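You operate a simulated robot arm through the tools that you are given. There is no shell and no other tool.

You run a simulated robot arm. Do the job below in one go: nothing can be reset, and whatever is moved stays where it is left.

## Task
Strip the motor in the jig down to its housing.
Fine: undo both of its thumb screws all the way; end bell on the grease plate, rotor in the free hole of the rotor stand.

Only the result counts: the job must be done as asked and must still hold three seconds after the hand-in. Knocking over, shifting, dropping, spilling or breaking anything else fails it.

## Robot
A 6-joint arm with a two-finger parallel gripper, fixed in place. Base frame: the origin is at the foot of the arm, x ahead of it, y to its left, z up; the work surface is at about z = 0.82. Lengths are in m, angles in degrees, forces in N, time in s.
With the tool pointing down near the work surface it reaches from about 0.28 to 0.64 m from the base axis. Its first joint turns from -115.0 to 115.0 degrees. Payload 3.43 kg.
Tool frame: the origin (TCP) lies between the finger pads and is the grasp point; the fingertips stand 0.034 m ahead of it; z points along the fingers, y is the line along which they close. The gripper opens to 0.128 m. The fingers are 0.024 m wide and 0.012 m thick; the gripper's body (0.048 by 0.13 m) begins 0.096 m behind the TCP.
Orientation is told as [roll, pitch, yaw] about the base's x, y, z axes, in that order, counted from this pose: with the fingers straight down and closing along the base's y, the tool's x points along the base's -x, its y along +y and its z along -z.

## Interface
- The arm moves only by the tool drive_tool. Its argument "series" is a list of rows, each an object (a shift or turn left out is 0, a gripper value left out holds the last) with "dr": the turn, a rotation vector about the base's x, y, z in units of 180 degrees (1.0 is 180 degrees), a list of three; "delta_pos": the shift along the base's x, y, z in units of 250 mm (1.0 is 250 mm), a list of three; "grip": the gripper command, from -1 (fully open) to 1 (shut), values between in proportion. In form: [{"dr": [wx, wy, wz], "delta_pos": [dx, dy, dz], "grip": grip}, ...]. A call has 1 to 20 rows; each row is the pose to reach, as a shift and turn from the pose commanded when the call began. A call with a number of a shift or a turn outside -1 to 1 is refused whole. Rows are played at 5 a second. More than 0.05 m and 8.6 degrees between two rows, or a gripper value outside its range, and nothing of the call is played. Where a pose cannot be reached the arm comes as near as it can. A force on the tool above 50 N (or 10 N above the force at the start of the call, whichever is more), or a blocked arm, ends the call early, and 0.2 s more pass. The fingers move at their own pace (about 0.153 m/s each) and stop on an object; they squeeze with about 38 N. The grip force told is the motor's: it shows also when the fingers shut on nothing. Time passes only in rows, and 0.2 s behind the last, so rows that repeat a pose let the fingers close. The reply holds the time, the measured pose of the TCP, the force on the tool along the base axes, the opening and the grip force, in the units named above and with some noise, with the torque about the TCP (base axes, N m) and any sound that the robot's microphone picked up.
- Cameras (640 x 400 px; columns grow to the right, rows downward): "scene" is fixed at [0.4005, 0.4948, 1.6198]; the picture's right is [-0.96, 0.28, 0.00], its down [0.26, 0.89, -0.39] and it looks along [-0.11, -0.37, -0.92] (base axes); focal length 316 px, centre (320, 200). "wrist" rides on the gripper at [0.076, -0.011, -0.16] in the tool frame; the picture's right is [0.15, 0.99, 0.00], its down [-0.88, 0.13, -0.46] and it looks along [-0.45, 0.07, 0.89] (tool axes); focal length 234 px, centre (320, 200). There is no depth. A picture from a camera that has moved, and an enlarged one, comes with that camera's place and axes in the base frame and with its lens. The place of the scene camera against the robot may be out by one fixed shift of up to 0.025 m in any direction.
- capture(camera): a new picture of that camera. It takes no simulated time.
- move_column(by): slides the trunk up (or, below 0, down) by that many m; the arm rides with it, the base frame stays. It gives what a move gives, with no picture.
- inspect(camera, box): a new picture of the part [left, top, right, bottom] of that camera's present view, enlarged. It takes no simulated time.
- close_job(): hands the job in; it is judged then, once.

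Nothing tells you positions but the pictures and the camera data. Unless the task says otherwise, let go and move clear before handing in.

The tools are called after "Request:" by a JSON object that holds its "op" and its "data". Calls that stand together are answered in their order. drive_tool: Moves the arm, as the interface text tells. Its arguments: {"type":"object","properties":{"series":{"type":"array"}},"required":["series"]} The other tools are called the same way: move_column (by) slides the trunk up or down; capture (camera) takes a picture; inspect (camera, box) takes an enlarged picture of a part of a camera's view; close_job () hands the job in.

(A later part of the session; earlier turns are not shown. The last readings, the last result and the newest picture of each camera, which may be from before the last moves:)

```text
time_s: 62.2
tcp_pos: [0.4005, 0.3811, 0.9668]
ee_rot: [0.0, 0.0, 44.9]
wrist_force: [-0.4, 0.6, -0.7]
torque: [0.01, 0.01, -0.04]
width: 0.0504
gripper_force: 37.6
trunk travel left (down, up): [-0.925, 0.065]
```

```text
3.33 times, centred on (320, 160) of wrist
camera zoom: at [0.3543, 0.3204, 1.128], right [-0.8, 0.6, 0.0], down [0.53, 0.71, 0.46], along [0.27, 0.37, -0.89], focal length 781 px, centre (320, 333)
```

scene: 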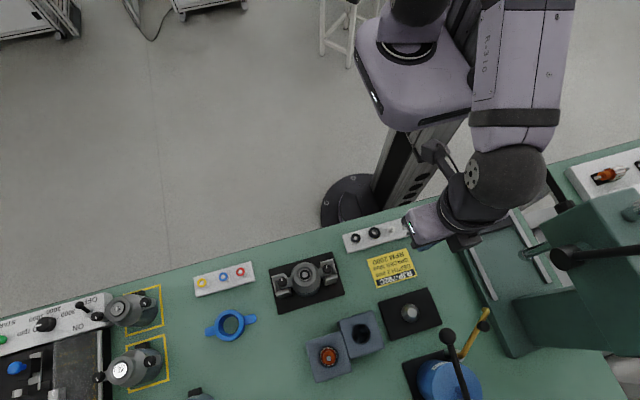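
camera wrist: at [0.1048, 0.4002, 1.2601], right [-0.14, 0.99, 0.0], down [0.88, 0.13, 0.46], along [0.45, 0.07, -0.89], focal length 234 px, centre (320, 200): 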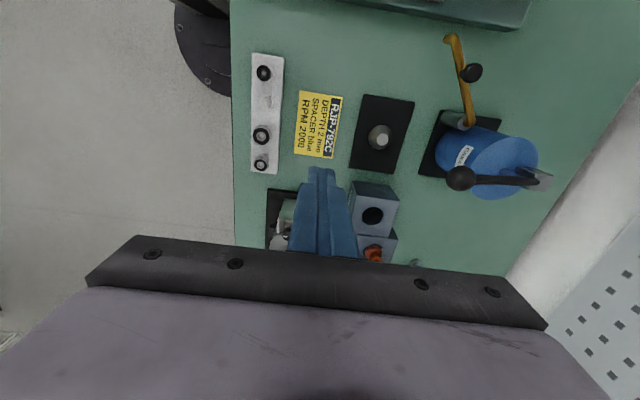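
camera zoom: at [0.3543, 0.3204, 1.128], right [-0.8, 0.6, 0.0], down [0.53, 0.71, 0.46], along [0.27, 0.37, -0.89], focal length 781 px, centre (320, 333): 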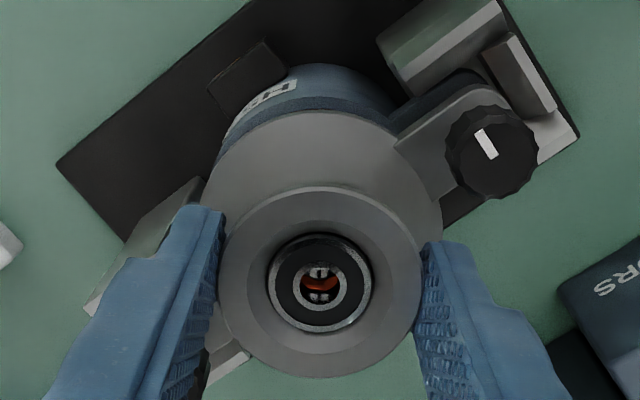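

The bell is 15 mm up, the rim is steady between the fingers, and I can see the rotor through the bore. I'll keep lifting slowly.

Request:
{"op": "drive_tool", "data": {"series": [{"delta_pos": [0, 0, 0.01], "grip": 1}, {"delta_pos": [0, 0, 0.02]}, {"delta_pos": [0, 0, 0.03]}, {"delta_pos": [0, 0, 0.04]}, {"delta_pos": [0, 0, 0.05]}, {"delta_pos": [0, 0, 0.06]}]}}

Request:
{"op": "inspect", "data": {"camera": "wrist", "box": [240, 100, 400, 220]}}

```text
time_s: 63.6
tcp_pos: [0.3999, 0.3824, 0.9831]
ee_rot: [-0.1, -0.1, 45.0]
wrist_force: [0.3, -0.1, -0.6]
torque: [0.01, -0.01, -0.03]
width: 0.0501
gripper_force: 37.6
trunk travel left (down, up): [-0.925, 0.065]
```

```text
3.33 times, centred on (320, 160) of wrist
camera zoom: at [0.3549, 0.3203, 1.143], right [-0.8, 0.6, 0.0], down [0.53, 0.71, 0.46], along [0.27, 0.37, -0.89], focal length 781 px, centre (320, 333)
```

zoom: 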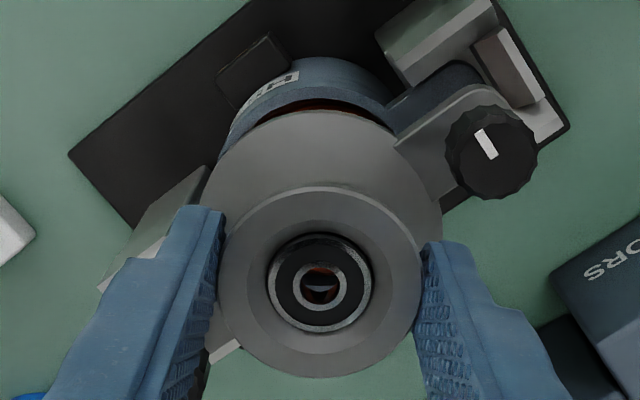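

The bell is 30 mm up and clear of the housing. I'll continue up gently.

Request:
{"op": "drive_tool", "data": {"series": [{"delta_pos": [0, 0, 0.01], "grip": 1}, {"delta_pos": [0, 0, 0.022]}, {"delta_pos": [0, 0, 0.036]}, {"delta_pos": [0, 0, 0.05]}, {"delta_pos": [0, 0, 0.064]}, {"delta_pos": [0, 0, 0.078]}, {"delta_pos": [0, 0, 0.092]}, {"delta_pos": [0, 0, 0.106]}, {"delta_pos": [0, 0, 0.12]}, {"delta_pos": [0, 0, 0.13]}, {"delta_pos": [0, 0, 0.136]}, {"delta_pos": [0, 0, 0.138]}]}}

Request:
{"op": "inspect", "data": {"camera": "wrist", "box": [240, 100, 400, 220]}}

```text
time_s: 66.2
tcp_pos: [0.4, 0.3817, 1.0172]
ee_rot: [0.0, 0.0, 45.0]
wrist_force: [-0.2, -0.2, -1.9]
torque: [-0.02, -0.02, 0.0]
width: 0.0503
gripper_force: 37.4
trunk travel left (down, up): [-0.925, 0.065]
```

```text
3.33 times, centred on (320, 160) of wrist
camera zoom: at [0.3543, 0.3203, 1.1772], right [-0.8, 0.6, 0.0], down [0.53, 0.71, 0.46], along [0.27, 0.37, -0.89], focal length 781 px, centre (320, 333)
```

zoom: 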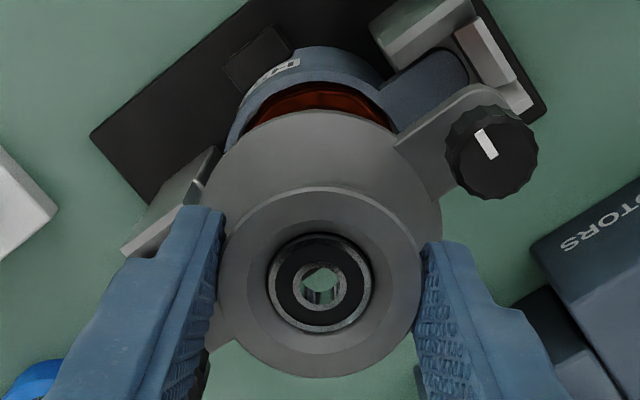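

The bell is still firmly held 65 mm up. Now I'll carry it slowly toward a point on the -y side of the grease plate while turning to yaw 90°.

Request:
{"op": "drive_tool", "data": {"series": [{"delta_pos": [0, 0, 0.01], "grip": 1}, {"delta_pos": [0, 0, 0.03]}, {"delta_pos": [0, 0, 0.055]}, {"delta_pos": [0, 0, 0.08]}, {"delta_pos": [0, 0, 0.105]}, {"delta_pos": [0, 0, 0.13]}, {"delta_pos": [0, 0, 0.15]}, {"delta_pos": [-0.01, 0.003, 0.165], "dr": [0, 0, 0.003]}, {"delta_pos": [-0.03, 0.01, 0.172], "dr": [0, 0, 0.008]}, {"delta_pos": [-0.06, 0.02, 0.172], "dr": [0, 0, 0.015]}, {"delta_pos": [-0.1, 0.032, 0.172], "dr": [0, 0, 0.025]}, {"delta_pos": [-0.14, 0.044, 0.172], "dr": [0, 0, 0.036]}, {"delta_pos": [-0.18, 0.056, 0.172], "dr": [0, 0, 0.047]}, {"delta_pos": [-0.22, 0.068, 0.172], "dr": [0, 0, 0.058]}, {"delta_pos": [-0.26, 0.081, 0.172], "dr": [0, 0, 0.07]}, {"delta_pos": [-0.3, 0.093, 0.172], "dr": [0, 0, 0.082]}, {"delta_pos": [-0.34, 0.105, 0.172], "dr": [0, 0, 0.094]}, {"delta_pos": [-0.37, 0.115, 0.172], "dr": [0, 0, 0.103]}, {"delta_pos": [-0.39, 0.121, 0.172], "dr": [0, 0, 0.109]}, {"delta_pos": [-0.4, 0.124, 0.172], "dr": [0, 0, 0.112]}]}}

Request:
{"op": "capture", "data": {"camera": "wrist"}}

```text
time_s: 70.4
tcp_pos: [0.2993, 0.4136, 1.062]
ee_rot: [0.0, 0.0, 65.3]
wrist_force: [-0.8, -0.2, -0.9]
torque: [0.0, -0.03, -0.04]
width: 0.0503
gripper_force: 37.5
trunk travel left (down, up): [-0.925, 0.065]
```

```text
taken
camera wrist: at [0.2781, 0.3394, 1.221], right [-0.96, 0.28, 0.0], down [0.25, 0.85, 0.46], along [0.13, 0.44, -0.89], focal length 234 px, centre (320, 200)
```

wrist: 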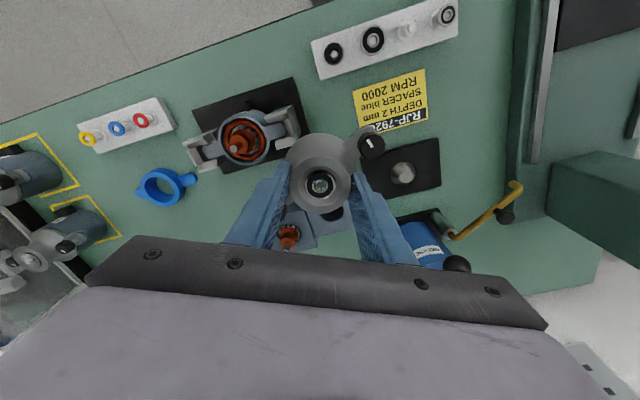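

The bell is still held level and the rotor has stayed in the housing. I'll carry on to the plate's near side.

Request:
{"op": "drive_tool", "data": {"series": [{"delta_pos": [-0.01, 0.003, 0], "dr": [0, 0, 0.003], "grip": 1}, {"delta_pos": [-0.03, 0.01, 0], "dr": [0, 0, 0.009]}, {"delta_pos": [-0.06, 0.019, 0], "dr": [0, 0, 0.017]}, {"delta_pos": [-0.1, 0.031, 0], "dr": [0, 0, 0.028]}, {"delta_pos": [-0.14, 0.043, 0], "dr": [0, 0, 0.04]}, {"delta_pos": [-0.18, 0.056, 0], "dr": [0, 0, 0.051]}, {"delta_pos": [-0.22, 0.068, 0], "dr": [0, 0, 0.062]}, {"delta_pos": [-0.26, 0.081, 0], "dr": [0, 0, 0.074]}, {"delta_pos": [-0.3, 0.093, 0], "dr": [0, 0, 0.085]}, {"delta_pos": [-0.34, 0.105, 0], "dr": [0, 0, 0.096]}, {"delta_pos": [-0.38, 0.118, 0], "dr": [0, 0, 0.108]}, {"delta_pos": [-0.42, 0.13, 0], "dr": [0, 0, 0.119]}, {"delta_pos": [-0.455, 0.141, 0], "dr": [0, 0, 0.129]}, {"delta_pos": [-0.475, 0.147, 0], "dr": [0, 0, 0.135]}, {"delta_pos": [-0.487, 0.151, 0], "dr": [0, 0, 0.138]}, {"delta_pos": [-0.487, 0.151, 0], "dr": [0, 0, 0.138]}]}}

Request:
{"op": "capture", "data": {"camera": "wrist"}}

Request:
{"op": "capture", "data": {"camera": "scene"}}

```text
time_s: 73.8
tcp_pos: [0.1791, 0.4498, 1.06]
ee_rot: [0.0, 0.0, 90.0]
wrist_force: [0.5, -0.3, -1.0]
torque: [0.0, -0.03, 0.01]
width: 0.0502
gripper_force: 38.0
trunk travel left (down, up): [-0.925, 0.065]
```

```text
taken
camera wrist: at [0.1902, 0.3744, 1.2201], right [-0.99, -0.15, 0.0], down [-0.13, 0.88, 0.46], along [-0.07, 0.45, -0.89], focal length 234 px, centre (320, 200)
```

wrist: 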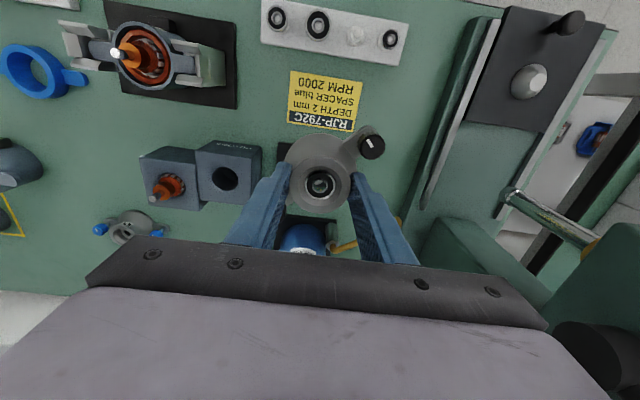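

```text
taken
```

scene: 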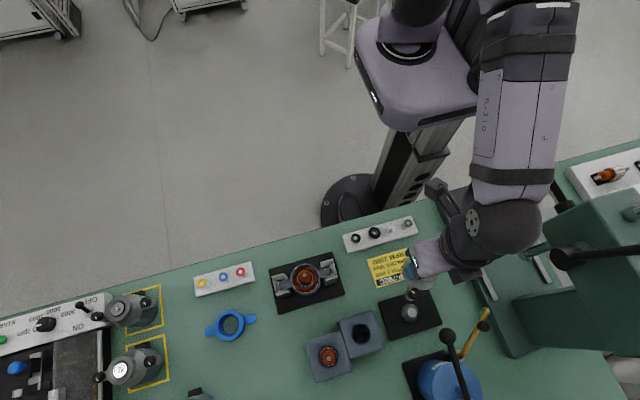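

The bell is beside the grease plate and clear of the lever ball. I'll lower it here to below ball height, still short of the post.

Request:
{"op": "drive_tool", "data": {"series": [{"delta_pos": [0, 0, -0.01], "grip": 1}, {"delta_pos": [0, 0, -0.03]}, {"delta_pos": [0, 0, -0.06]}, {"delta_pos": [0, 0, -0.095]}, {"delta_pos": [0, 0, -0.13]}, {"delta_pos": [0, 0, -0.165]}, {"delta_pos": [0, 0, -0.2]}, {"delta_pos": [0, 0, -0.235]}, {"delta_pos": [0, 0, -0.27]}, {"delta_pos": [0, 0, -0.305]}, {"delta_pos": [0, 0, -0.34]}, {"delta_pos": [0, 0, -0.375]}, {"delta_pos": [0, 0, -0.41]}, {"delta_pos": [0, 0, -0.445]}, {"delta_pos": [0, 0, -0.475]}, {"delta_pos": [0, 0, -0.5]}, {"delta_pos": [0, 0, -0.51]}, {"delta_pos": [0, 0, -0.51]}]}}

Request:
{"op": "capture", "data": {"camera": "wrist"}}

Request:
{"op": "inspect", "data": {"camera": "scene", "box": [370, 220, 490, 345]}}

```text
time_s: 77.6
tcp_pos: [0.1784, 0.4497, 0.9324]
ee_rot: [0.0, -0.1, 90.0]
wrist_force: [-1.0, -0.6, -0.9]
torque: [0.0, 0.03, -0.01]
width: 0.0501
gripper_force: 38.1
trunk travel left (down, up): [-0.925, 0.065]
```

```text
taken
camera wrist: at [0.1896, 0.3743, 1.0929], right [-0.99, -0.15, 0.0], down [-0.13, 0.88, 0.46], along [-0.07, 0.45, -0.89], focal length 234 px, centre (320, 200)
```

wrist: 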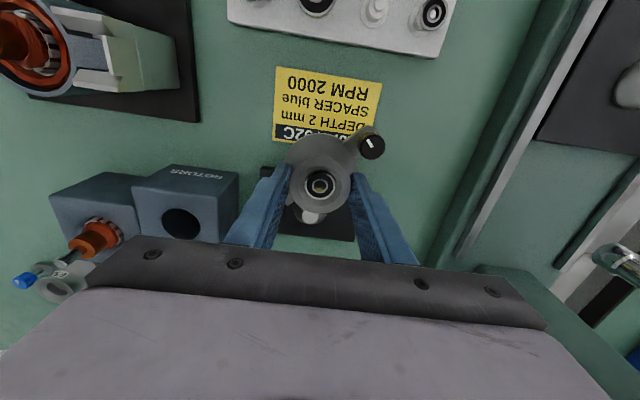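

```text
3.20 times, centred on (430, 282) of scene
camera zoom: at [0.4005, 0.4948, 1.6198], right [-0.96, 0.28, 0.0], down [0.26, 0.89, -0.39], along [-0.11, -0.37, -0.92], focal length 1010 px, centre (-32, -64)
```

zoom: 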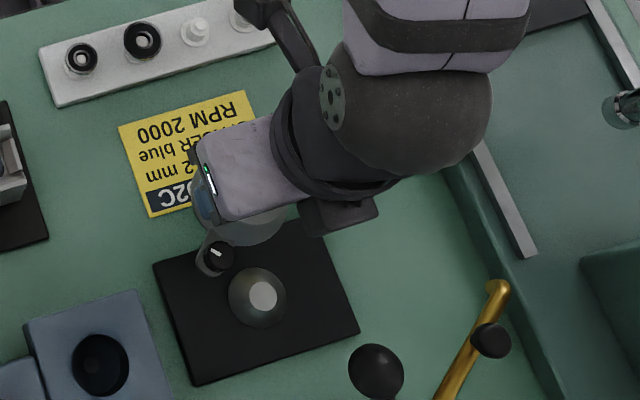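

The wrist has a dark box sticking out on its +y side, which I need to understand before moving closer to the lever ball. I'll zoom the scene camera in on it.

Request:
{"op": "inspect", "data": {"camera": "scene", "box": [385, 225, 465, 310]}}

Request:
{"op": "inspect", "data": {"camera": "scene", "box": [340, 150, 500, 310]}}

```text
4.71 times, centred on (425, 268) of scene
camera zoom: at [0.4005, 0.4948, 1.6198], right [-0.96, 0.28, 0.0], down [0.26, 0.89, -0.39], along [-0.11, -0.37, -0.92], focal length 1486 px, centre (-174, -118)
```

zoom: 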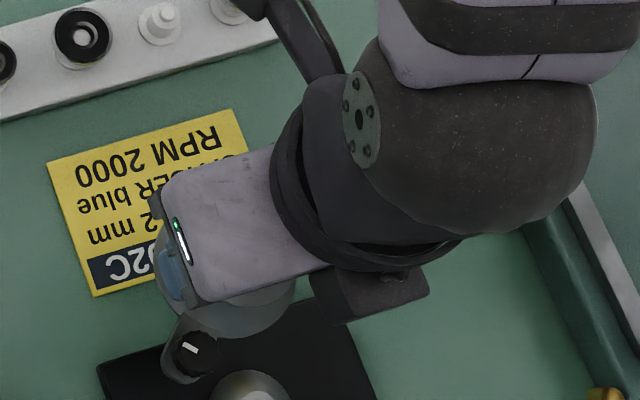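

```text
2.50 times, centred on (420, 230) of scene
camera zoom: at [0.4005, 0.4948, 1.6198], right [-0.96, 0.28, 0.0], down [0.26, 0.89, -0.39], along [-0.11, -0.37, -0.92], focal length 789 px, centre (70, 125)
```

zoom: 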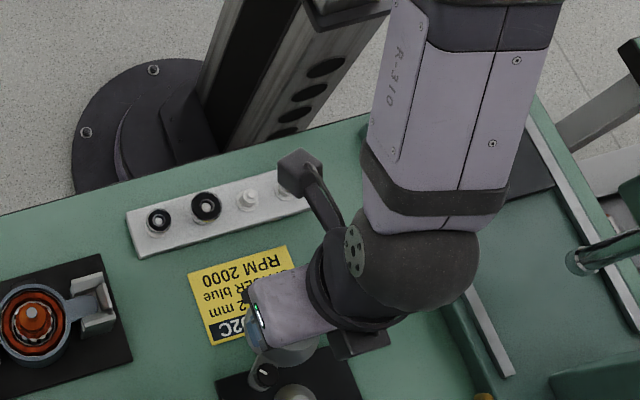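

The box sits near the flange on the tool's -x side, so at yaw 90° it would be on the ball's side. I'll measure its height by viewing it at two tool heights.

Request:
{"op": "inspect", "data": {"camera": "scene", "box": [410, 265, 460, 305]}}

Request:
{"op": "drive_tool", "data": {"series": [{"delta_pos": [0, 0, 0.01], "grip": 1}, {"delta_pos": [0, 0, 0.03]}, {"delta_pos": [0, 0, 0.06]}, {"delta_pos": [0, 0, 0.095]}, {"delta_pos": [0, 0, 0.13]}, {"delta_pos": [0, 0, 0.165]}, {"delta_pos": [0, 0, 0.2]}, {"delta_pos": [0, 0, 0.23]}, {"delta_pos": [0, 0, 0.24]}, {"delta_pos": [0, 0, 0.24]}]}}

Request:
{"op": "inspect", "data": {"camera": "scene", "box": [410, 250, 470, 298]}}

```text
10.00 times, centred on (435, 285) of scene
camera zoom: at [0.4005, 0.4948, 1.6198], right [-0.96, 0.28, 0.0], down [0.26, 0.89, -0.39], along [-0.11, -0.37, -0.92], focal length 3158 px, centre (-830, -650)
```

zoom: 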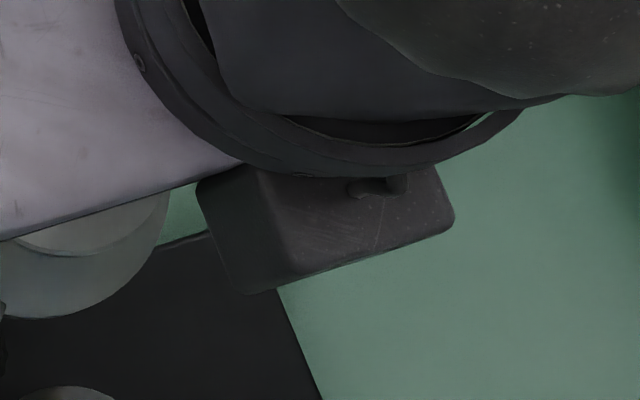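

```text
time_s: 79.8
tcp_pos: [0.1785, 0.4498, 0.9932]
ee_rot: [0.0, 0.1, 90.0]
wrist_force: [-0.6, -0.2, -1.6]
torque: [0.01, 0.04, 0.05]
width: 0.0503
gripper_force: 38.0
trunk travel left (down, up): [-0.925, 0.065]
```

```text
8.33 times, centred on (440, 274) of scene
camera zoom: at [0.4005, 0.4948, 1.6198], right [-0.96, 0.28, 0.0], down [0.26, 0.89, -0.39], along [-0.11, -0.37, -0.92], focal length 2631 px, centre (-680, -417)
```

zoom: 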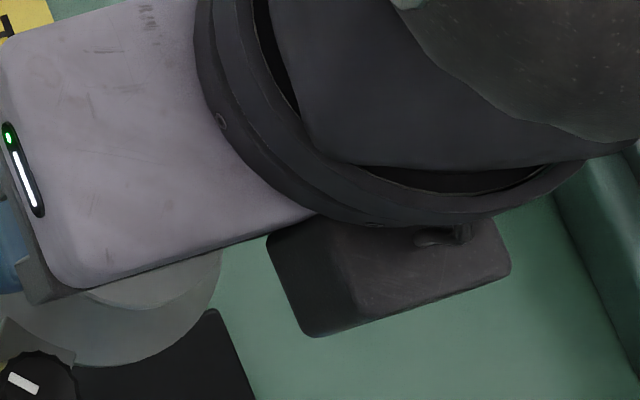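

The box spans about TCP+0.09 to +0.13 and reaches 45 mm toward +y, so a straight-down approach would hit the ball. I'll lean the tool 10° back (top toward -y), which gives about 15 mm of clearance, and let the bell pivot flat on the plate.

Request:
{"op": "drive_tool", "data": {"series": [{"delta_pos": [0, 0, -0.01], "dr": [0.008, 0, 0], "grip": 1}, {"delta_pos": [0, 0, -0.03], "dr": [0.018, 0, 0]}, {"delta_pos": [0, 0, -0.06], "dr": [0.028, 0, 0]}, {"delta_pos": [0, 0, -0.09], "dr": [0.038, 0, 0]}, {"delta_pos": [0, 0, -0.12], "dr": [0.047, 0, 0]}, {"delta_pos": [0, 0, -0.15], "dr": [0.0556, 0, 0]}, {"delta_pos": [0, 0, -0.18], "dr": [0.0556, 0, 0]}, {"delta_pos": [0, 0, -0.2], "dr": [0.0556, 0, 0]}, {"delta_pos": [0, 0, -0.208], "dr": [0.0556, 0, 0]}, {"delta_pos": [0, 0.015, -0.208], "dr": [0.0556, 0, 0]}, {"delta_pos": [0, 0.04, -0.208], "dr": [0.0556, 0, 0]}, {"delta_pos": [0, 0.07, -0.208], "dr": [0.0556, 0, 0]}, {"delta_pos": [0, 0.1, -0.208], "dr": [0.0556, 0, 0]}, {"delta_pos": [0, 0.12, -0.208], "dr": [0.0556, 0, 0]}, {"delta_pos": [0, 0.12, -0.208], "dr": [0.0556, 0, 0]}]}}

Request:
{"op": "capture", "data": {"camera": "wrist"}}

Request:
{"op": "inspect", "data": {"camera": "scene", "box": [370, 240, 480, 350]}}

```text
time_s: 83.0
tcp_pos: [0.179, 0.4794, 0.94]
ee_rot: [-0.1, -10.0, 90.1]
wrist_force: [-0.2, 0.6, -1.7]
torque: [-0.01, -0.04, -0.01]
width: 0.0501
gripper_force: 38.0
trunk travel left (down, up): [-0.925, 0.065]
```

```text
taken
camera wrist: at [0.1897, 0.3783, 1.0852], right [-0.99, -0.14, -0.03], down [-0.13, 0.79, 0.6], along [-0.07, 0.6, -0.8], focal length 234 px, centre (320, 200)
```

wrist: 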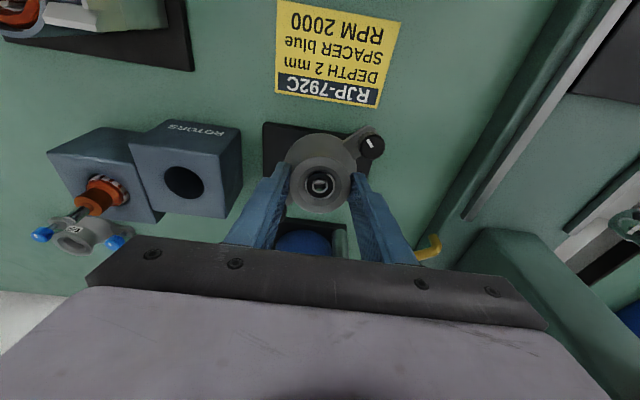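

```text
3.64 times, centred on (425, 295) of scene
camera zoom: at [0.4005, 0.4948, 1.6198], right [-0.96, 0.28, 0.0], down [0.26, 0.89, -0.39], along [-0.11, -0.37, -0.92], focal length 1148 px, centre (-62, -146)
```

zoom: 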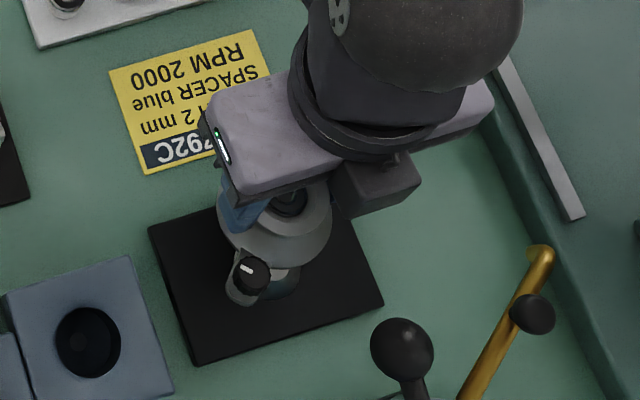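

The lean gives plenty of room from the ball. I'll move on to the contact start position at y≈0.511 and check again.

Request:
{"op": "drive_tool", "data": {"series": [{"delta_pos": [0, 0.015, 0], "grip": 1}, {"delta_pos": [0, 0.04, 0]}, {"delta_pos": [0, 0.07, 0]}, {"delta_pos": [0, 0.1, 0]}, {"delta_pos": [0, 0.118, 0]}, {"delta_pos": [0, 0.126, 0]}, {"delta_pos": [0, 0.126, -0.03]}, {"delta_pos": [0, 0.126, -0.06]}, {"delta_pos": [0, 0.126, -0.09]}, {"delta_pos": [0, 0.126, -0.1]}, {"delta_pos": [0, 0.126, -0.1]}]}}

Request:
{"op": "capture", "data": {"camera": "wrist"}}

Request:
{"op": "inspect", "data": {"camera": "scene", "box": [370, 260, 470, 350]}}

```text
time_s: 85.4
tcp_pos: [0.178, 0.5117, 0.9157]
ee_rot: [0.0, -10.0, 90.0]
wrist_force: [-0.7, 0.3, -1.8]
torque: [-0.03, 0.0, 0.0]
width: 0.0504
gripper_force: 37.8
trunk travel left (down, up): [-0.925, 0.065]
```

```text
taken
camera wrist: at [0.1894, 0.4095, 1.0601], right [-0.99, -0.14, -0.03], down [-0.13, 0.79, 0.6], along [-0.07, 0.6, -0.8], focal length 234 px, centre (320, 200)
```

wrist: 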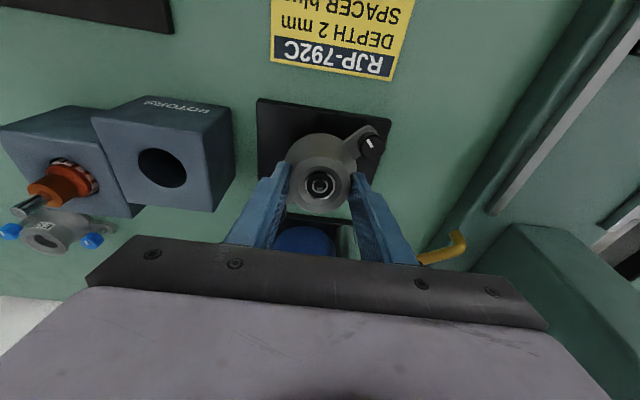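

```text
4.44 times, centred on (420, 305) of scene
camera zoom: at [0.4005, 0.4948, 1.6198], right [-0.96, 0.28, 0.0], down [0.26, 0.89, -0.39], along [-0.11, -0.37, -0.92], focal length 1403 px, centre (-124, -267)
```

zoom: 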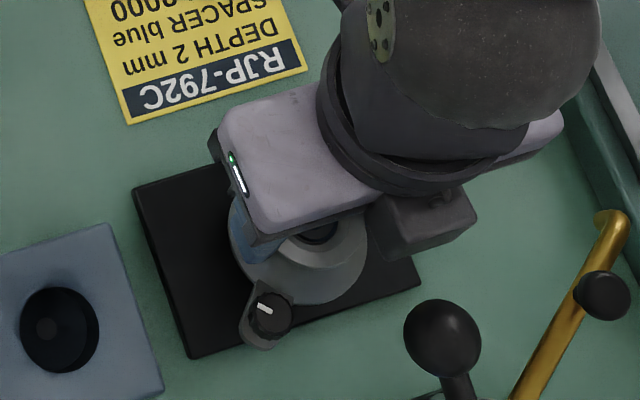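

The bell is over the post and the ball is clear. I'll lower in small steps and watch for contact force.

Request:
{"op": "drive_tool", "data": {"series": [{"delta_pos": [0, 0, -0.01], "grip": 1}, {"delta_pos": [0, 0, -0.02]}, {"delta_pos": [0, 0, -0.03]}, {"delta_pos": [0, 0, -0.04]}, {"delta_pos": [0, 0, -0.05]}, {"delta_pos": [0, 0, -0.06]}, {"delta_pos": [0, 0, -0.06]}]}}

Request:
{"op": "inspect", "data": {"camera": "scene", "box": [370, 260, 470, 350]}}

Request:
{"op": "inspect", "data": {"camera": "wrist", "box": [230, 80, 410, 250]}}

```text
time_s: 87.0
tcp_pos: [0.1787, 0.511, 0.8995]
ee_rot: [-0.1, -9.9, 90.0]
wrist_force: [0.4, 0.3, -0.6]
torque: [-0.02, -0.01, -0.02]
width: 0.0501
gripper_force: 38.4
trunk travel left (down, up): [-0.925, 0.065]
```

```text
4.44 times, centred on (420, 305) of scene
camera zoom: at [0.4005, 0.4948, 1.6198], right [-0.96, 0.28, 0.0], down [0.26, 0.89, -0.39], along [-0.11, -0.37, -0.92], focal length 1403 px, centre (-124, -267)
```

zoom: 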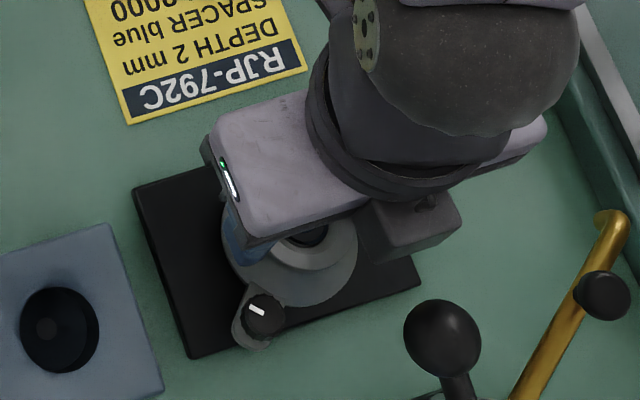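

```text
2.35 times, centred on (320, 165) of wrist
camera zoom: at [0.1898, 0.41, 1.0454], right [-0.99, -0.14, -0.03], down [-0.13, 0.79, 0.6], along [-0.07, 0.6, -0.8], focal length 551 px, centre (320, 282)
```

zoom: 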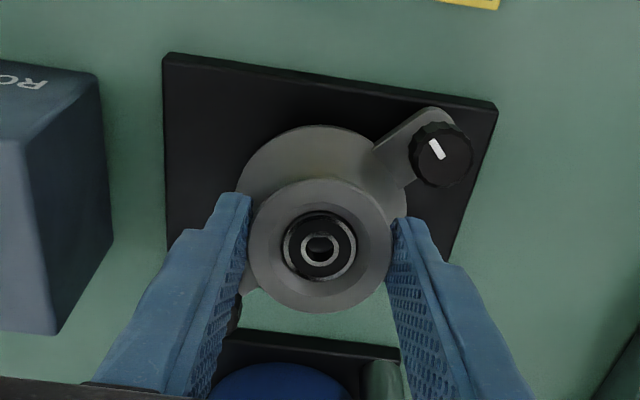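

No contact yet. I'll continue down in about 1 mm steps.

Request:
{"op": "drive_tool", "data": {"series": [{"delta_pos": [0, 0, -0.005], "grip": 1}, {"delta_pos": [0, 0, -0.01]}, {"delta_pos": [0, 0, -0.015]}, {"delta_pos": [0, 0, -0.02]}, {"delta_pos": [0, 0, -0.025]}, {"delta_pos": [0, 0, -0.03]}, {"delta_pos": [0, 0, -0.03]}]}}

Request:
{"op": "inspect", "data": {"camera": "wrist", "box": [230, 80, 410, 250]}}

```text
time_s: 88.6
tcp_pos: [0.1793, 0.5113, 0.8966]
ee_rot: [0.0, -10.2, 89.9]
wrist_force: [0.7, -1.8, 11.7]
torque: [-0.58, 0.41, 0.1]
width: 0.0504
gripper_force: 37.6
trunk travel left (down, up): [-0.925, 0.065]
```

```text
2.35 times, centred on (320, 165) of wrist
camera zoom: at [0.1892, 0.409, 1.0398], right [-0.99, -0.14, -0.03], down [-0.13, 0.79, 0.6], along [-0.07, 0.6, -0.8], focal length 551 px, centre (320, 282)
```

zoom: 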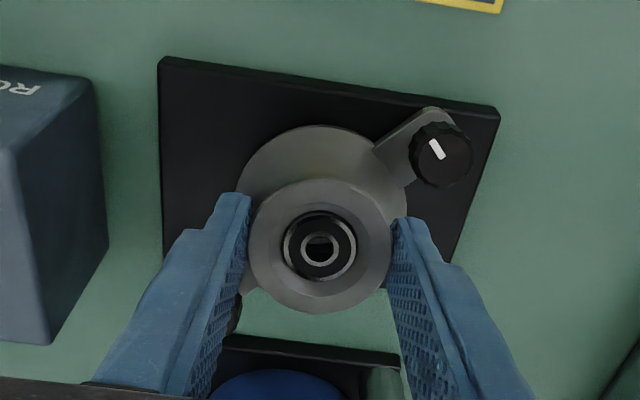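

The ear tip has touched the plate (11.7 N upward) and the bell hasn't pivoted under full grip. I'll back off the pressure, then relax the grip to barely holding so the bell can settle flat without dropping.

Request:
{"op": "drive_tool", "data": {"series": [{"delta_pos": [0, 0, 0.008], "grip": 1}, {"delta_pos": [0, 0, 0.014]}, {"delta_pos": [0, 0, 0.014]}, {"delta_pos": [0, 0, 0.014], "grip": 0.23}, {"delta_pos": [0, 0, 0.014], "grip": 0.23}]}}

Request:
{"op": "inspect", "data": {"camera": "wrist", "box": [230, 80, 410, 250]}}

```text
time_s: 89.8
tcp_pos: [0.1798, 0.5108, 0.8969]
ee_rot: [0.0, -10.0, 90.0]
wrist_force: [0.6, -0.1, -0.2]
torque: [-0.02, 0.0, 0.03]
width: 0.0501
gripper_force: 37.8
trunk travel left (down, up): [-0.925, 0.065]
```

```text
2.35 times, centred on (320, 165) of wrist
camera zoom: at [0.1899, 0.4099, 1.042], right [-0.99, -0.14, -0.03], down [-0.13, 0.79, 0.6], along [-0.07, 0.6, -0.8], focal length 551 px, centre (320, 282)
```

zoom: 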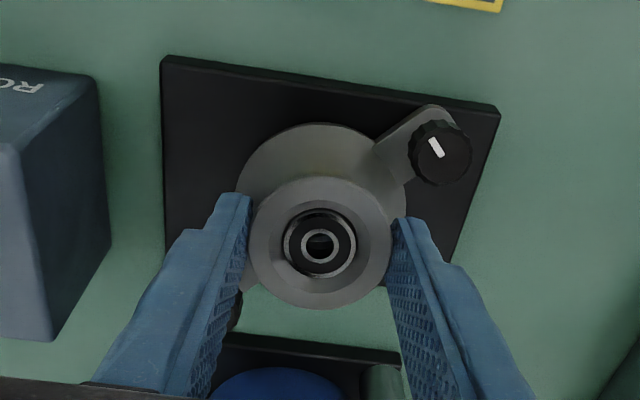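

The grip force is still full at this command. I'll open in tiny steps so the bell slips flat under its own weight.

Request:
{"op": "drive_tool", "data": {"series": [{"grip": 0.2185}, {"grip": 0.2165}, {"grip": 0.2145}, {"grip": 0.2125}, {"grip": 0.2125}]}}

Request:
{"op": "inspect", "data": {"camera": "wrist", "box": [230, 80, 410, 250]}}

```text
time_s: 91.0
tcp_pos: [0.179, 0.5117, 0.8971]
ee_rot: [-0.1, -9.9, 90.1]
wrist_force: [-0.3, 0.7, 0.2]
torque: [0.01, 0.03, -0.01]
width: 0.0512
gripper_force: 0.6
trunk travel left (down, up): [-0.925, 0.065]
```

```text
2.35 times, centred on (320, 165) of wrist
camera zoom: at [0.1899, 0.4099, 1.0421], right [-0.99, -0.14, -0.03], down [-0.13, 0.79, 0.6], along [-0.07, 0.6, -0.8], focal length 551 px, centre (320, 282)
```

zoom: 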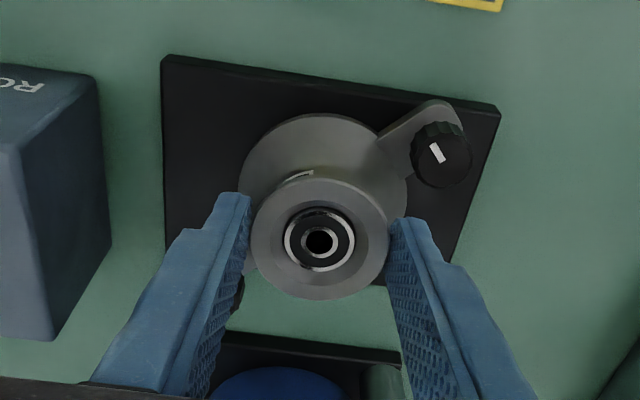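

The bell has settled and the grip is at 0.6 N. I'll open fully, back straight out along the tool axis, and check how it sits.

Request:
{"op": "drive_tool", "data": {"series": [{"grip": 0.15}, {"grip": 0.0}, {"grip": -0.1}, {"delta_pos": [0, -0.004, 0.02], "grip": -0.1}, {"delta_pos": [0, -0.012, 0.07]}, {"delta_pos": [0, -0.025, 0.14]}, {"delta_pos": [0, -0.05, 0.22]}, {"delta_pos": [0, -0.1, 0.3]}, {"delta_pos": [0, -0.2, 0.36]}, {"delta_pos": [0, -0.3, 0.4], "grip": -1}, {"delta_pos": [0, -0.38, 0.4]}, {"delta_pos": [0, -0.38, 0.4]}]}}

Request:
{"op": "capture", "data": {"camera": "wrist"}}

Request:
{"op": "inspect", "data": {"camera": "scene", "box": [370, 270, 450, 350]}}

Request:
{"op": "inspect", "data": {"camera": "wrist", "box": [260, 120, 380, 230]}}

```text
time_s: 93.6
tcp_pos: [0.1785, 0.4174, 0.9971]
ee_rot: [-0.1, -10.0, 89.9]
wrist_force: [-0.3, -0.2, -0.7]
torque: [-0.02, -0.01, 0.01]
width: 0.128
gripper_force: 0.0
trunk travel left (down, up): [-0.925, 0.065]
```

```text
taken
camera wrist: at [0.1892, 0.3163, 1.1408], right [-0.99, -0.14, -0.03], down [-0.13, 0.79, 0.6], along [-0.07, 0.6, -0.8], focal length 234 px, centre (320, 200)
```

wrist: 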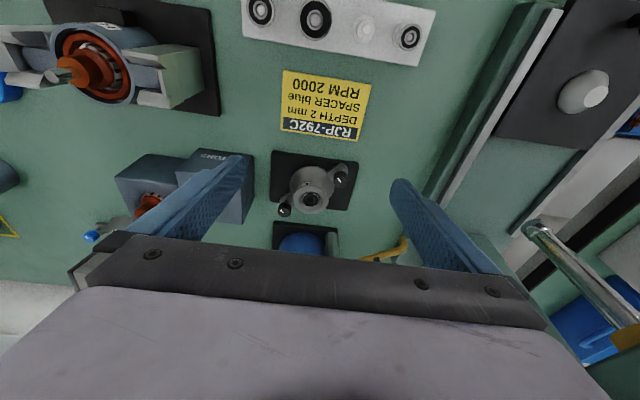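

```text
5.00 times, centred on (410, 310) of scene
camera zoom: at [0.4005, 0.4948, 1.6198], right [-0.96, 0.28, 0.0], down [0.26, 0.89, -0.39], along [-0.11, -0.37, -0.92], focal length 1579 px, centre (-130, -350)
```

zoom: 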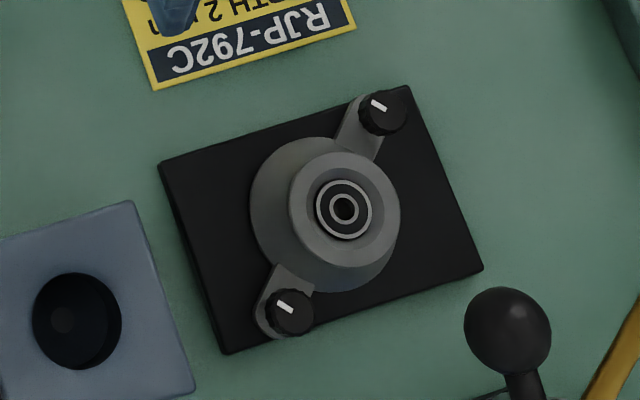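

```text
3.64 times, centred on (320, 175) of wrist
camera zoom: at [0.1892, 0.3163, 1.1408], right [-0.99, -0.14, -0.03], down [-0.13, 0.79, 0.6], along [-0.07, 0.6, -0.8], focal length 852 px, centre (320, 291)
```

zoom: 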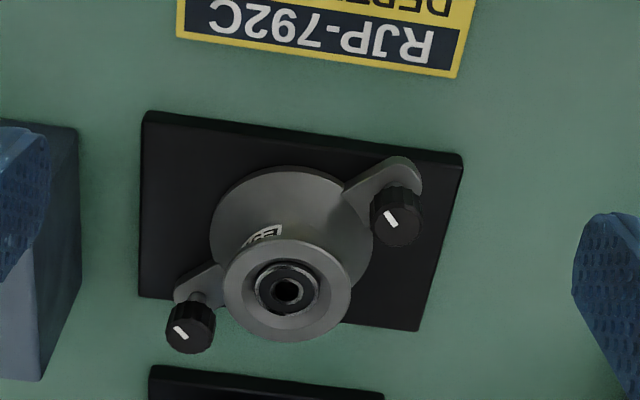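

The end bell sits flat and centred on the grease plate. Now for the rotor: I'll straighten the tool and go back above the open housing to look.

Request:
{"op": "drive_tool", "data": {"series": [{"delta_pos": [0, 0, 0.06], "dr": [-0.02, 0, 0], "grip": -1}, {"delta_pos": [0, 0, 0.12], "dr": [-0.04, 0, 0]}, {"delta_pos": [0, 0, 0.18], "dr": [-0.0556, 0, 0]}, {"delta_pos": [0, 0, 0.216], "dr": [-0.0556, 0, 0]}]}}

Request:
{"op": "drive_tool", "data": {"series": [{"delta_pos": [0.06, -0.01, 0], "dr": [0, 0, -0.042]}, {"delta_pos": [0.14, -0.02, 0], "dr": [0, 0, -0.084]}, {"delta_pos": [0.22, -0.035, 0], "dr": [0, 0, -0.126]}, {"delta_pos": [0.3, -0.05, 0], "dr": [0, 0, -0.168]}, {"delta_pos": [0.38, -0.062, 0], "dr": [0, 0, -0.21]}, {"delta_pos": [0.46, -0.075, 0], "dr": [0, 0, -0.252]}, {"delta_pos": [0.54, -0.088, 0], "dr": [0, 0, -0.294]}, {"delta_pos": [0.62, -0.1, 0], "dr": [0, 0, -0.336]}, {"delta_pos": [0.7, -0.112, 0], "dr": [0, 0, -0.378]}, {"delta_pos": [0.78, -0.125, 0], "dr": [0, 0, -0.42]}, {"delta_pos": [0.85, -0.136, 0], "dr": [0, 0, -0.46]}, {"delta_pos": [0.888, -0.142, 0], "dr": [0, 0, -0.5]}, {"delta_pos": [0.888, -0.142, 0], "dr": [0, 0, -0.5]}]}}

Request:
{"op": "capture", "data": {"camera": "wrist"}}

Request:
{"op": "inspect", "data": {"camera": "wrist", "box": [260, 80, 380, 200]}}

Request:
{"op": "inspect", "data": {"camera": "scene", "box": [265, 240, 345, 310]}}

```text
time_s: 94.6
tcp_pos: [0.1783, 0.4167, 1.0517]
ee_rot: [0.0, 0.0, 90.0]
wrist_force: [-0.2, -0.6, 0.6]
torque: [0.0, 0.0, -0.01]
width: 0.1281
gripper_force: 0.0
trunk travel left (down, up): [-0.925, 0.065]
```

```text
time_s: 97.4
tcp_pos: [0.3991, 0.381, 1.05]
ee_rot: [0.0, 0.0, -0.3]
wrist_force: [0.0, -1.5, -0.6]
torque: [-0.02, -0.02, 0.0]
width: 0.128
gripper_force: 0.1
trunk travel left (down, up): [-0.925, 0.065]
```

```text
taken
camera wrist: at [0.3239, 0.3713, 1.2105], right [-0.14, 0.99, 0.0], down [0.88, 0.13, 0.46], along [0.45, 0.07, -0.89], focal length 234 px, centre (320, 200)
```

wrist: 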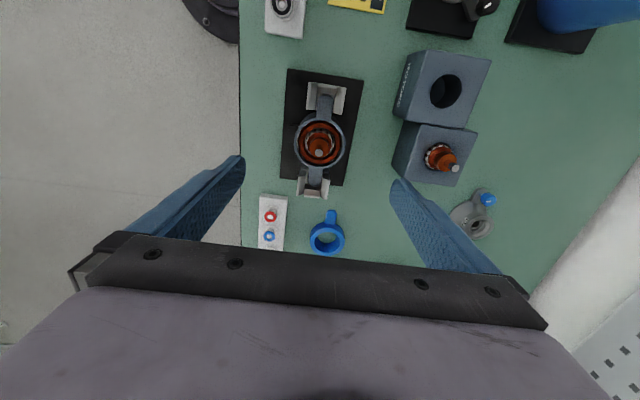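

```text
3.33 times, centred on (320, 140) of wrist
camera zoom: at [0.3239, 0.3713, 1.2105], right [-0.14, 0.99, 0.0], down [0.88, 0.13, 0.46], along [0.45, 0.07, -0.89], focal length 781 px, centre (320, 400)
```

zoom: 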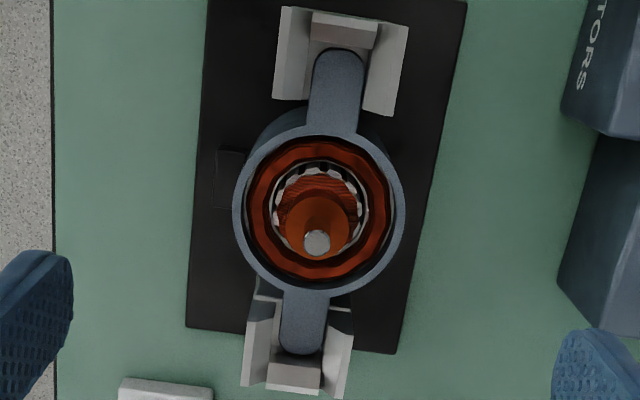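

```text
5.71 times, centred on (305, 275) of scene
camera zoom: at [0.4005, 0.4948, 1.6198], right [-0.96, 0.28, 0.0], down [0.26, 0.89, -0.39], along [-0.11, -0.37, -0.92], focal length 1804 px, centre (406, -229)
```

zoom: 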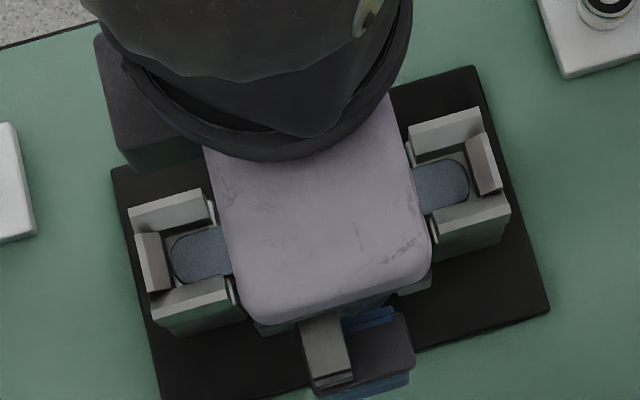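

The rotor stands upright in the open housing with its shaft at about (0.3995, 0.3805). I'll take a closer zoom and a second viewpoint to get the heights of its collar and shaft.

Request:
{"op": "inspect", "data": {"camera": "wrist", "box": [290, 110, 350, 170]}}

Request:
{"op": "drive_tool", "data": {"series": [{"delta_pos": [-0.1, 0, 0]}, {"delta_pos": [-0.2, 0, 0]}, {"delta_pos": [-0.3, 0, 0]}, {"delta_pos": [-0.36, 0, 0]}, {"delta_pos": [-0.36, 0, 0]}]}}

Request:
{"op": "capture", "data": {"camera": "wrist"}}

Request:
{"op": "inspect", "data": {"camera": "wrist", "box": [280, 170, 350, 240]}}

Request:
{"op": "inspect", "data": {"camera": "wrist", "box": [370, 60, 500, 190]}}

Request:
{"op": "inspect", "data": {"camera": "scene", "box": [285, 255, 325, 295]}}

```text
6.67 times, centred on (320, 140) of wrist
camera zoom: at [0.3239, 0.3713, 1.2105], right [-0.14, 0.99, 0.0], down [0.88, 0.13, 0.46], along [0.45, 0.07, -0.89], focal length 1561 px, centre (320, 600)
```

zoom: 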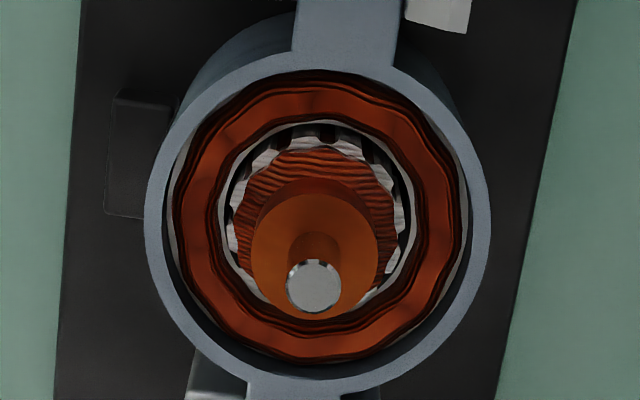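

```text
time_s: 98.6
tcp_pos: [0.3109, 0.382, 1.0508]
ee_rot: [0.0, 0.0, -0.1]
wrist_force: [-0.3, -0.2, 0.0]
torque: [0.02, -0.02, 0.01]
width: 0.128
gripper_force: 0.1
trunk travel left (down, up): [-0.925, 0.065]
```

```text
taken
camera wrist: at [0.2345, 0.3716, 1.2114], right [-0.15, 0.99, 0.0], down [0.88, 0.13, 0.46], along [0.45, 0.07, -0.89], focal length 234 px, centre (320, 200)
```

wrist: 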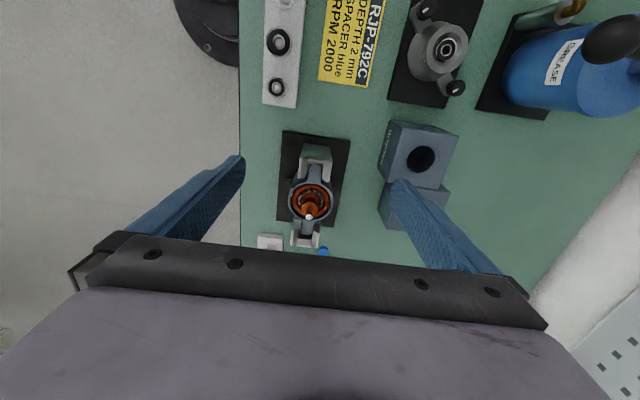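

```text
5.71 times, centred on (315, 205) of wrist
camera zoom: at [0.2345, 0.3716, 1.2114], right [-0.15, 0.99, 0.0], down [0.88, 0.13, 0.46], along [0.45, 0.07, -0.89], focal length 1338 px, centre (349, 171)
```

zoom: 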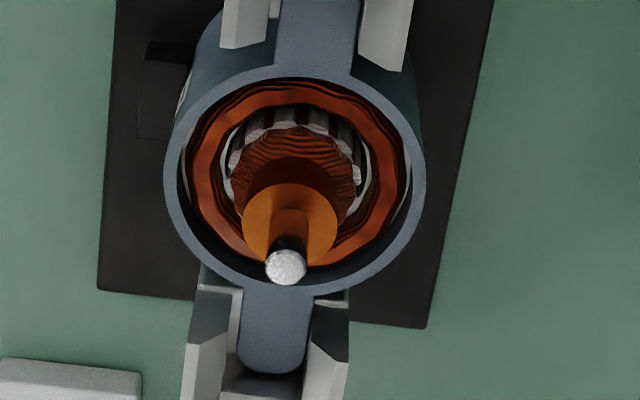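

```text
3.08 times, centred on (435, 125) of wrist
camera zoom: at [0.2345, 0.3716, 1.2114], right [-0.15, 0.99, 0.0], down [0.88, 0.13, 0.46], along [0.45, 0.07, -0.89], focal length 720 px, centre (-34, 431)
```

zoom: 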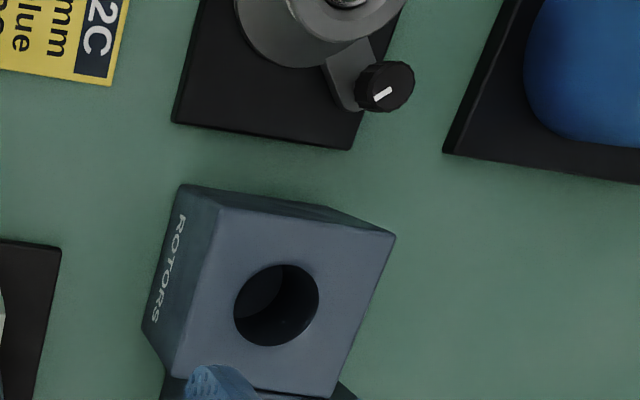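

```text
10.00 times, centred on (305, 275) of scene
camera zoom: at [0.4005, 0.4948, 1.6198], right [-0.96, 0.28, 0.0], down [0.26, 0.89, -0.39], along [-0.11, -0.37, -0.92], focal length 3158 px, centre (470, -550)
```

zoom: 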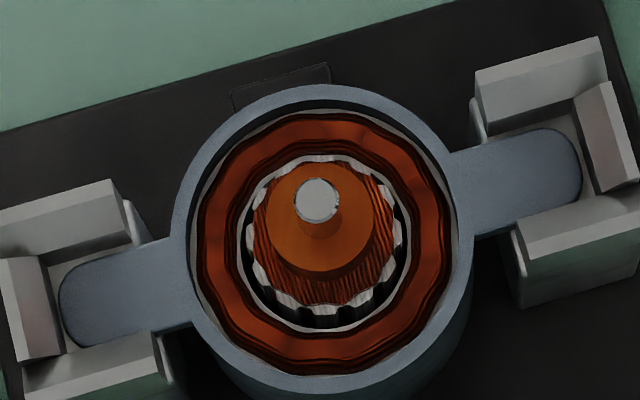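

The rotor axis is at (0.4004, 0.3803), with the shaft tip at z=0.9355 and the collar top at 0.917. That leaves an 18 mm length of 10 mm shaft to grip. Before picking it up, I'll measure the stand's free hole from closer.

Request:
{"op": "drive_tool", "data": {"series": [{"delta_pos": [0, 0.1, 0]}, {"delta_pos": [0, 0.2, 0]}, {"delta_pos": [0, 0.3, 0]}, {"delta_pos": [0, 0.356, 0]}, {"delta_pos": [0, 0.356, 0]}]}}

Request:
{"op": "capture", "data": {"camera": "wrist"}}

Request:
{"op": "inspect", "data": {"camera": "wrist", "box": [325, 110, 405, 190]}}

Request:
{"op": "drive_tool", "data": {"series": [{"delta_pos": [0.1, 0, 0]}, {"delta_pos": [0.2, 0, 0]}, {"delta_pos": [0.3, 0, 0]}, {"delta_pos": [0.36, 0, 0]}, {"delta_pos": [0.36, 0, 0]}]}}

Request:
{"op": "inspect", "data": {"camera": "wrist", "box": [335, 40, 415, 120]}}

Request:
{"op": "inspect", "data": {"camera": "wrist", "box": [330, 40, 450, 180]}}

```text
time_s: 99.8
tcp_pos: [0.3099, 0.4716, 1.0504]
ee_rot: [0.0, -0.1, 0.0]
wrist_force: [0.6, 0.5, -0.3]
torque: [0.04, -0.02, 0.0]
width: 0.128
gripper_force: 0.0
trunk travel left (down, up): [-0.925, 0.065]
```

```text
taken
camera wrist: at [0.2342, 0.4603, 1.2102], right [-0.15, 0.99, 0.0], down [0.88, 0.13, 0.46], along [0.45, 0.07, -0.89], focal length 234 px, centre (320, 200)
```

wrist: 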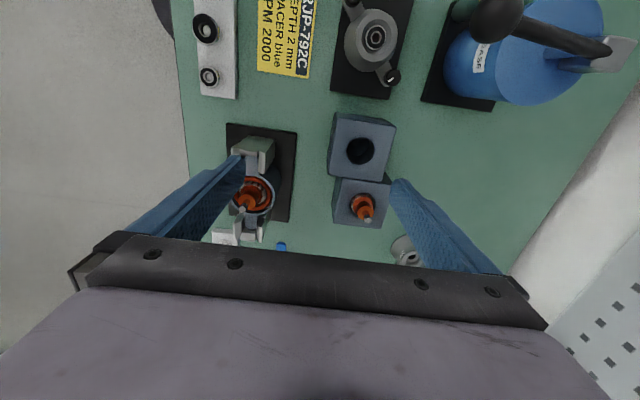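

```text
5.00 times, centred on (365, 150) of wrist
camera zoom: at [0.2342, 0.4603, 1.2102], right [-0.15, 0.99, 0.0], down [0.88, 0.13, 0.46], along [0.45, 0.07, -0.89], focal length 1171 px, centre (95, 450)
```

zoom: 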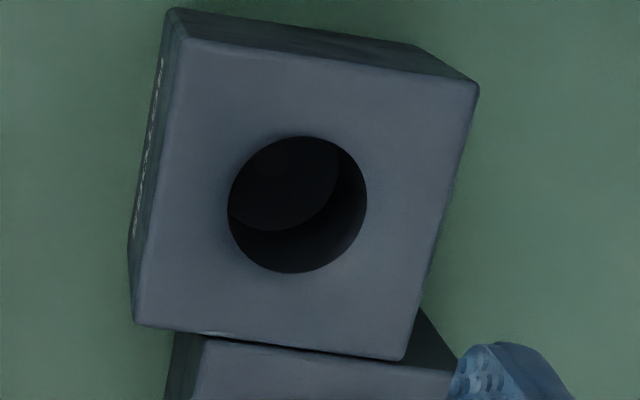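

```text
time_s: 101.0
tcp_pos: [0.4003, 0.4698, 1.0485]
ee_rot: [0.1, -0.1, 0.0]
wrist_force: [0.7, -1.1, -0.1]
torque: [-0.04, 0.01, 0.0]
width: 0.1282
gripper_force: 0.3
trunk travel left (down, up): [-0.925, 0.065]
```

```text
5.00 times, centred on (375, 80) of wrist
camera zoom: at [0.3249, 0.4593, 1.2092], right [-0.15, 0.99, 0.0], down [0.88, 0.13, 0.46], along [0.45, 0.07, -0.89], focal length 1171 px, centre (45, 800)
```

zoom: 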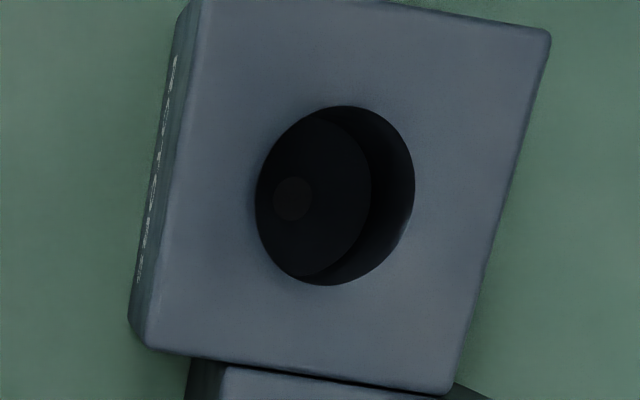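

```text
2.86 times, centred on (390, 110) of wrist
camera zoom: at [0.3249, 0.4593, 1.2092], right [-0.15, 0.99, 0.0], down [0.88, 0.13, 0.46], along [0.45, 0.07, -0.89], focal length 669 px, centre (120, 457)
```

zoom: 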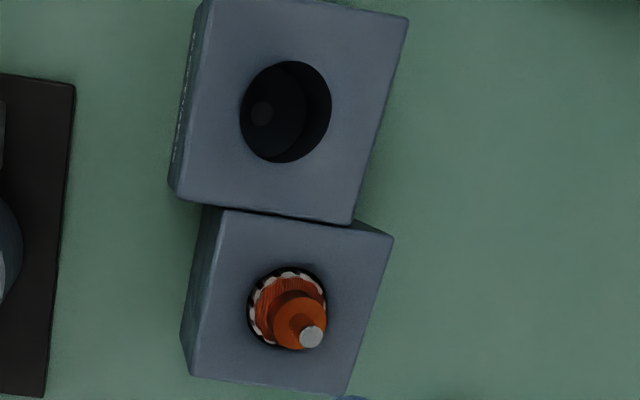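

The free hole is about 39 mm across at (0.312, 0.5285) with its top at z=0.888. There is a small centre recess at its bottom. I'll hover directly over it and compare it with the tool axis for a precise alignment reference.

Request:
{"op": "drive_tool", "data": {"series": [{"delta_pos": [-0.1, 0.07, 0]}, {"delta_pos": [-0.2, 0.14, 0]}, {"delta_pos": [-0.3, 0.2, 0]}, {"delta_pos": [-0.3508, 0.234, 0]}, {"delta_pos": [-0.3508, 0.234, 0]}, {"delta_pos": [-0.3508, 0.234, 0]}]}}

Request:
{"op": "capture", "data": {"camera": "wrist"}}

Request:
{"op": "inspect", "data": {"camera": "wrist", "box": [290, 113, 350, 173]}}

```text
time_s: 102.4
tcp_pos: [0.3131, 0.5302, 1.0518]
ee_rot: [0.0, 0.0, 0.0]
wrist_force: [0.1, -0.4, 0.0]
torque: [0.0, 0.01, 0.02]
width: 0.1278
gripper_force: 0.0
trunk travel left (down, up): [-0.925, 0.065]
```

```text
taken
camera wrist: at [0.2362, 0.5187, 1.212], right [-0.15, 0.99, 0.0], down [0.88, 0.13, 0.46], along [0.45, 0.07, -0.89], focal length 234 px, centre (320, 200)
```

wrist: 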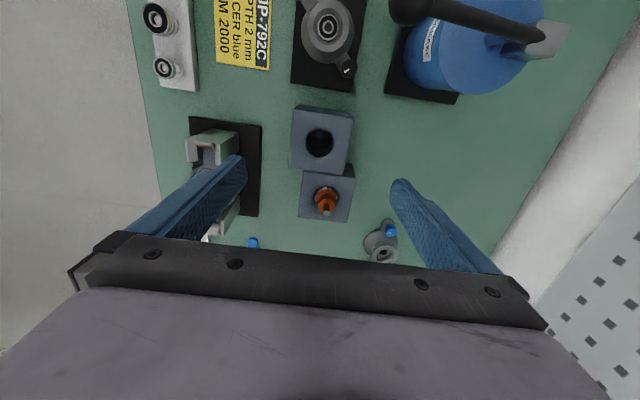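

```text
6.67 times, centred on (320, 143) of wrist
camera zoom: at [0.2362, 0.5187, 1.212], right [-0.15, 0.99, 0.0], down [0.88, 0.13, 0.46], along [0.45, 0.07, -0.89], focal length 1561 px, centre (320, 580)
```

zoom: 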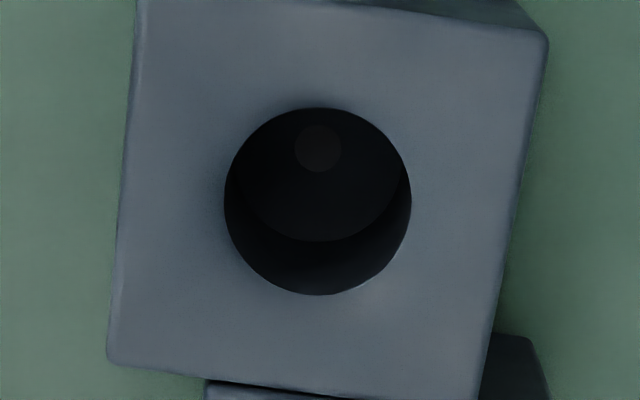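

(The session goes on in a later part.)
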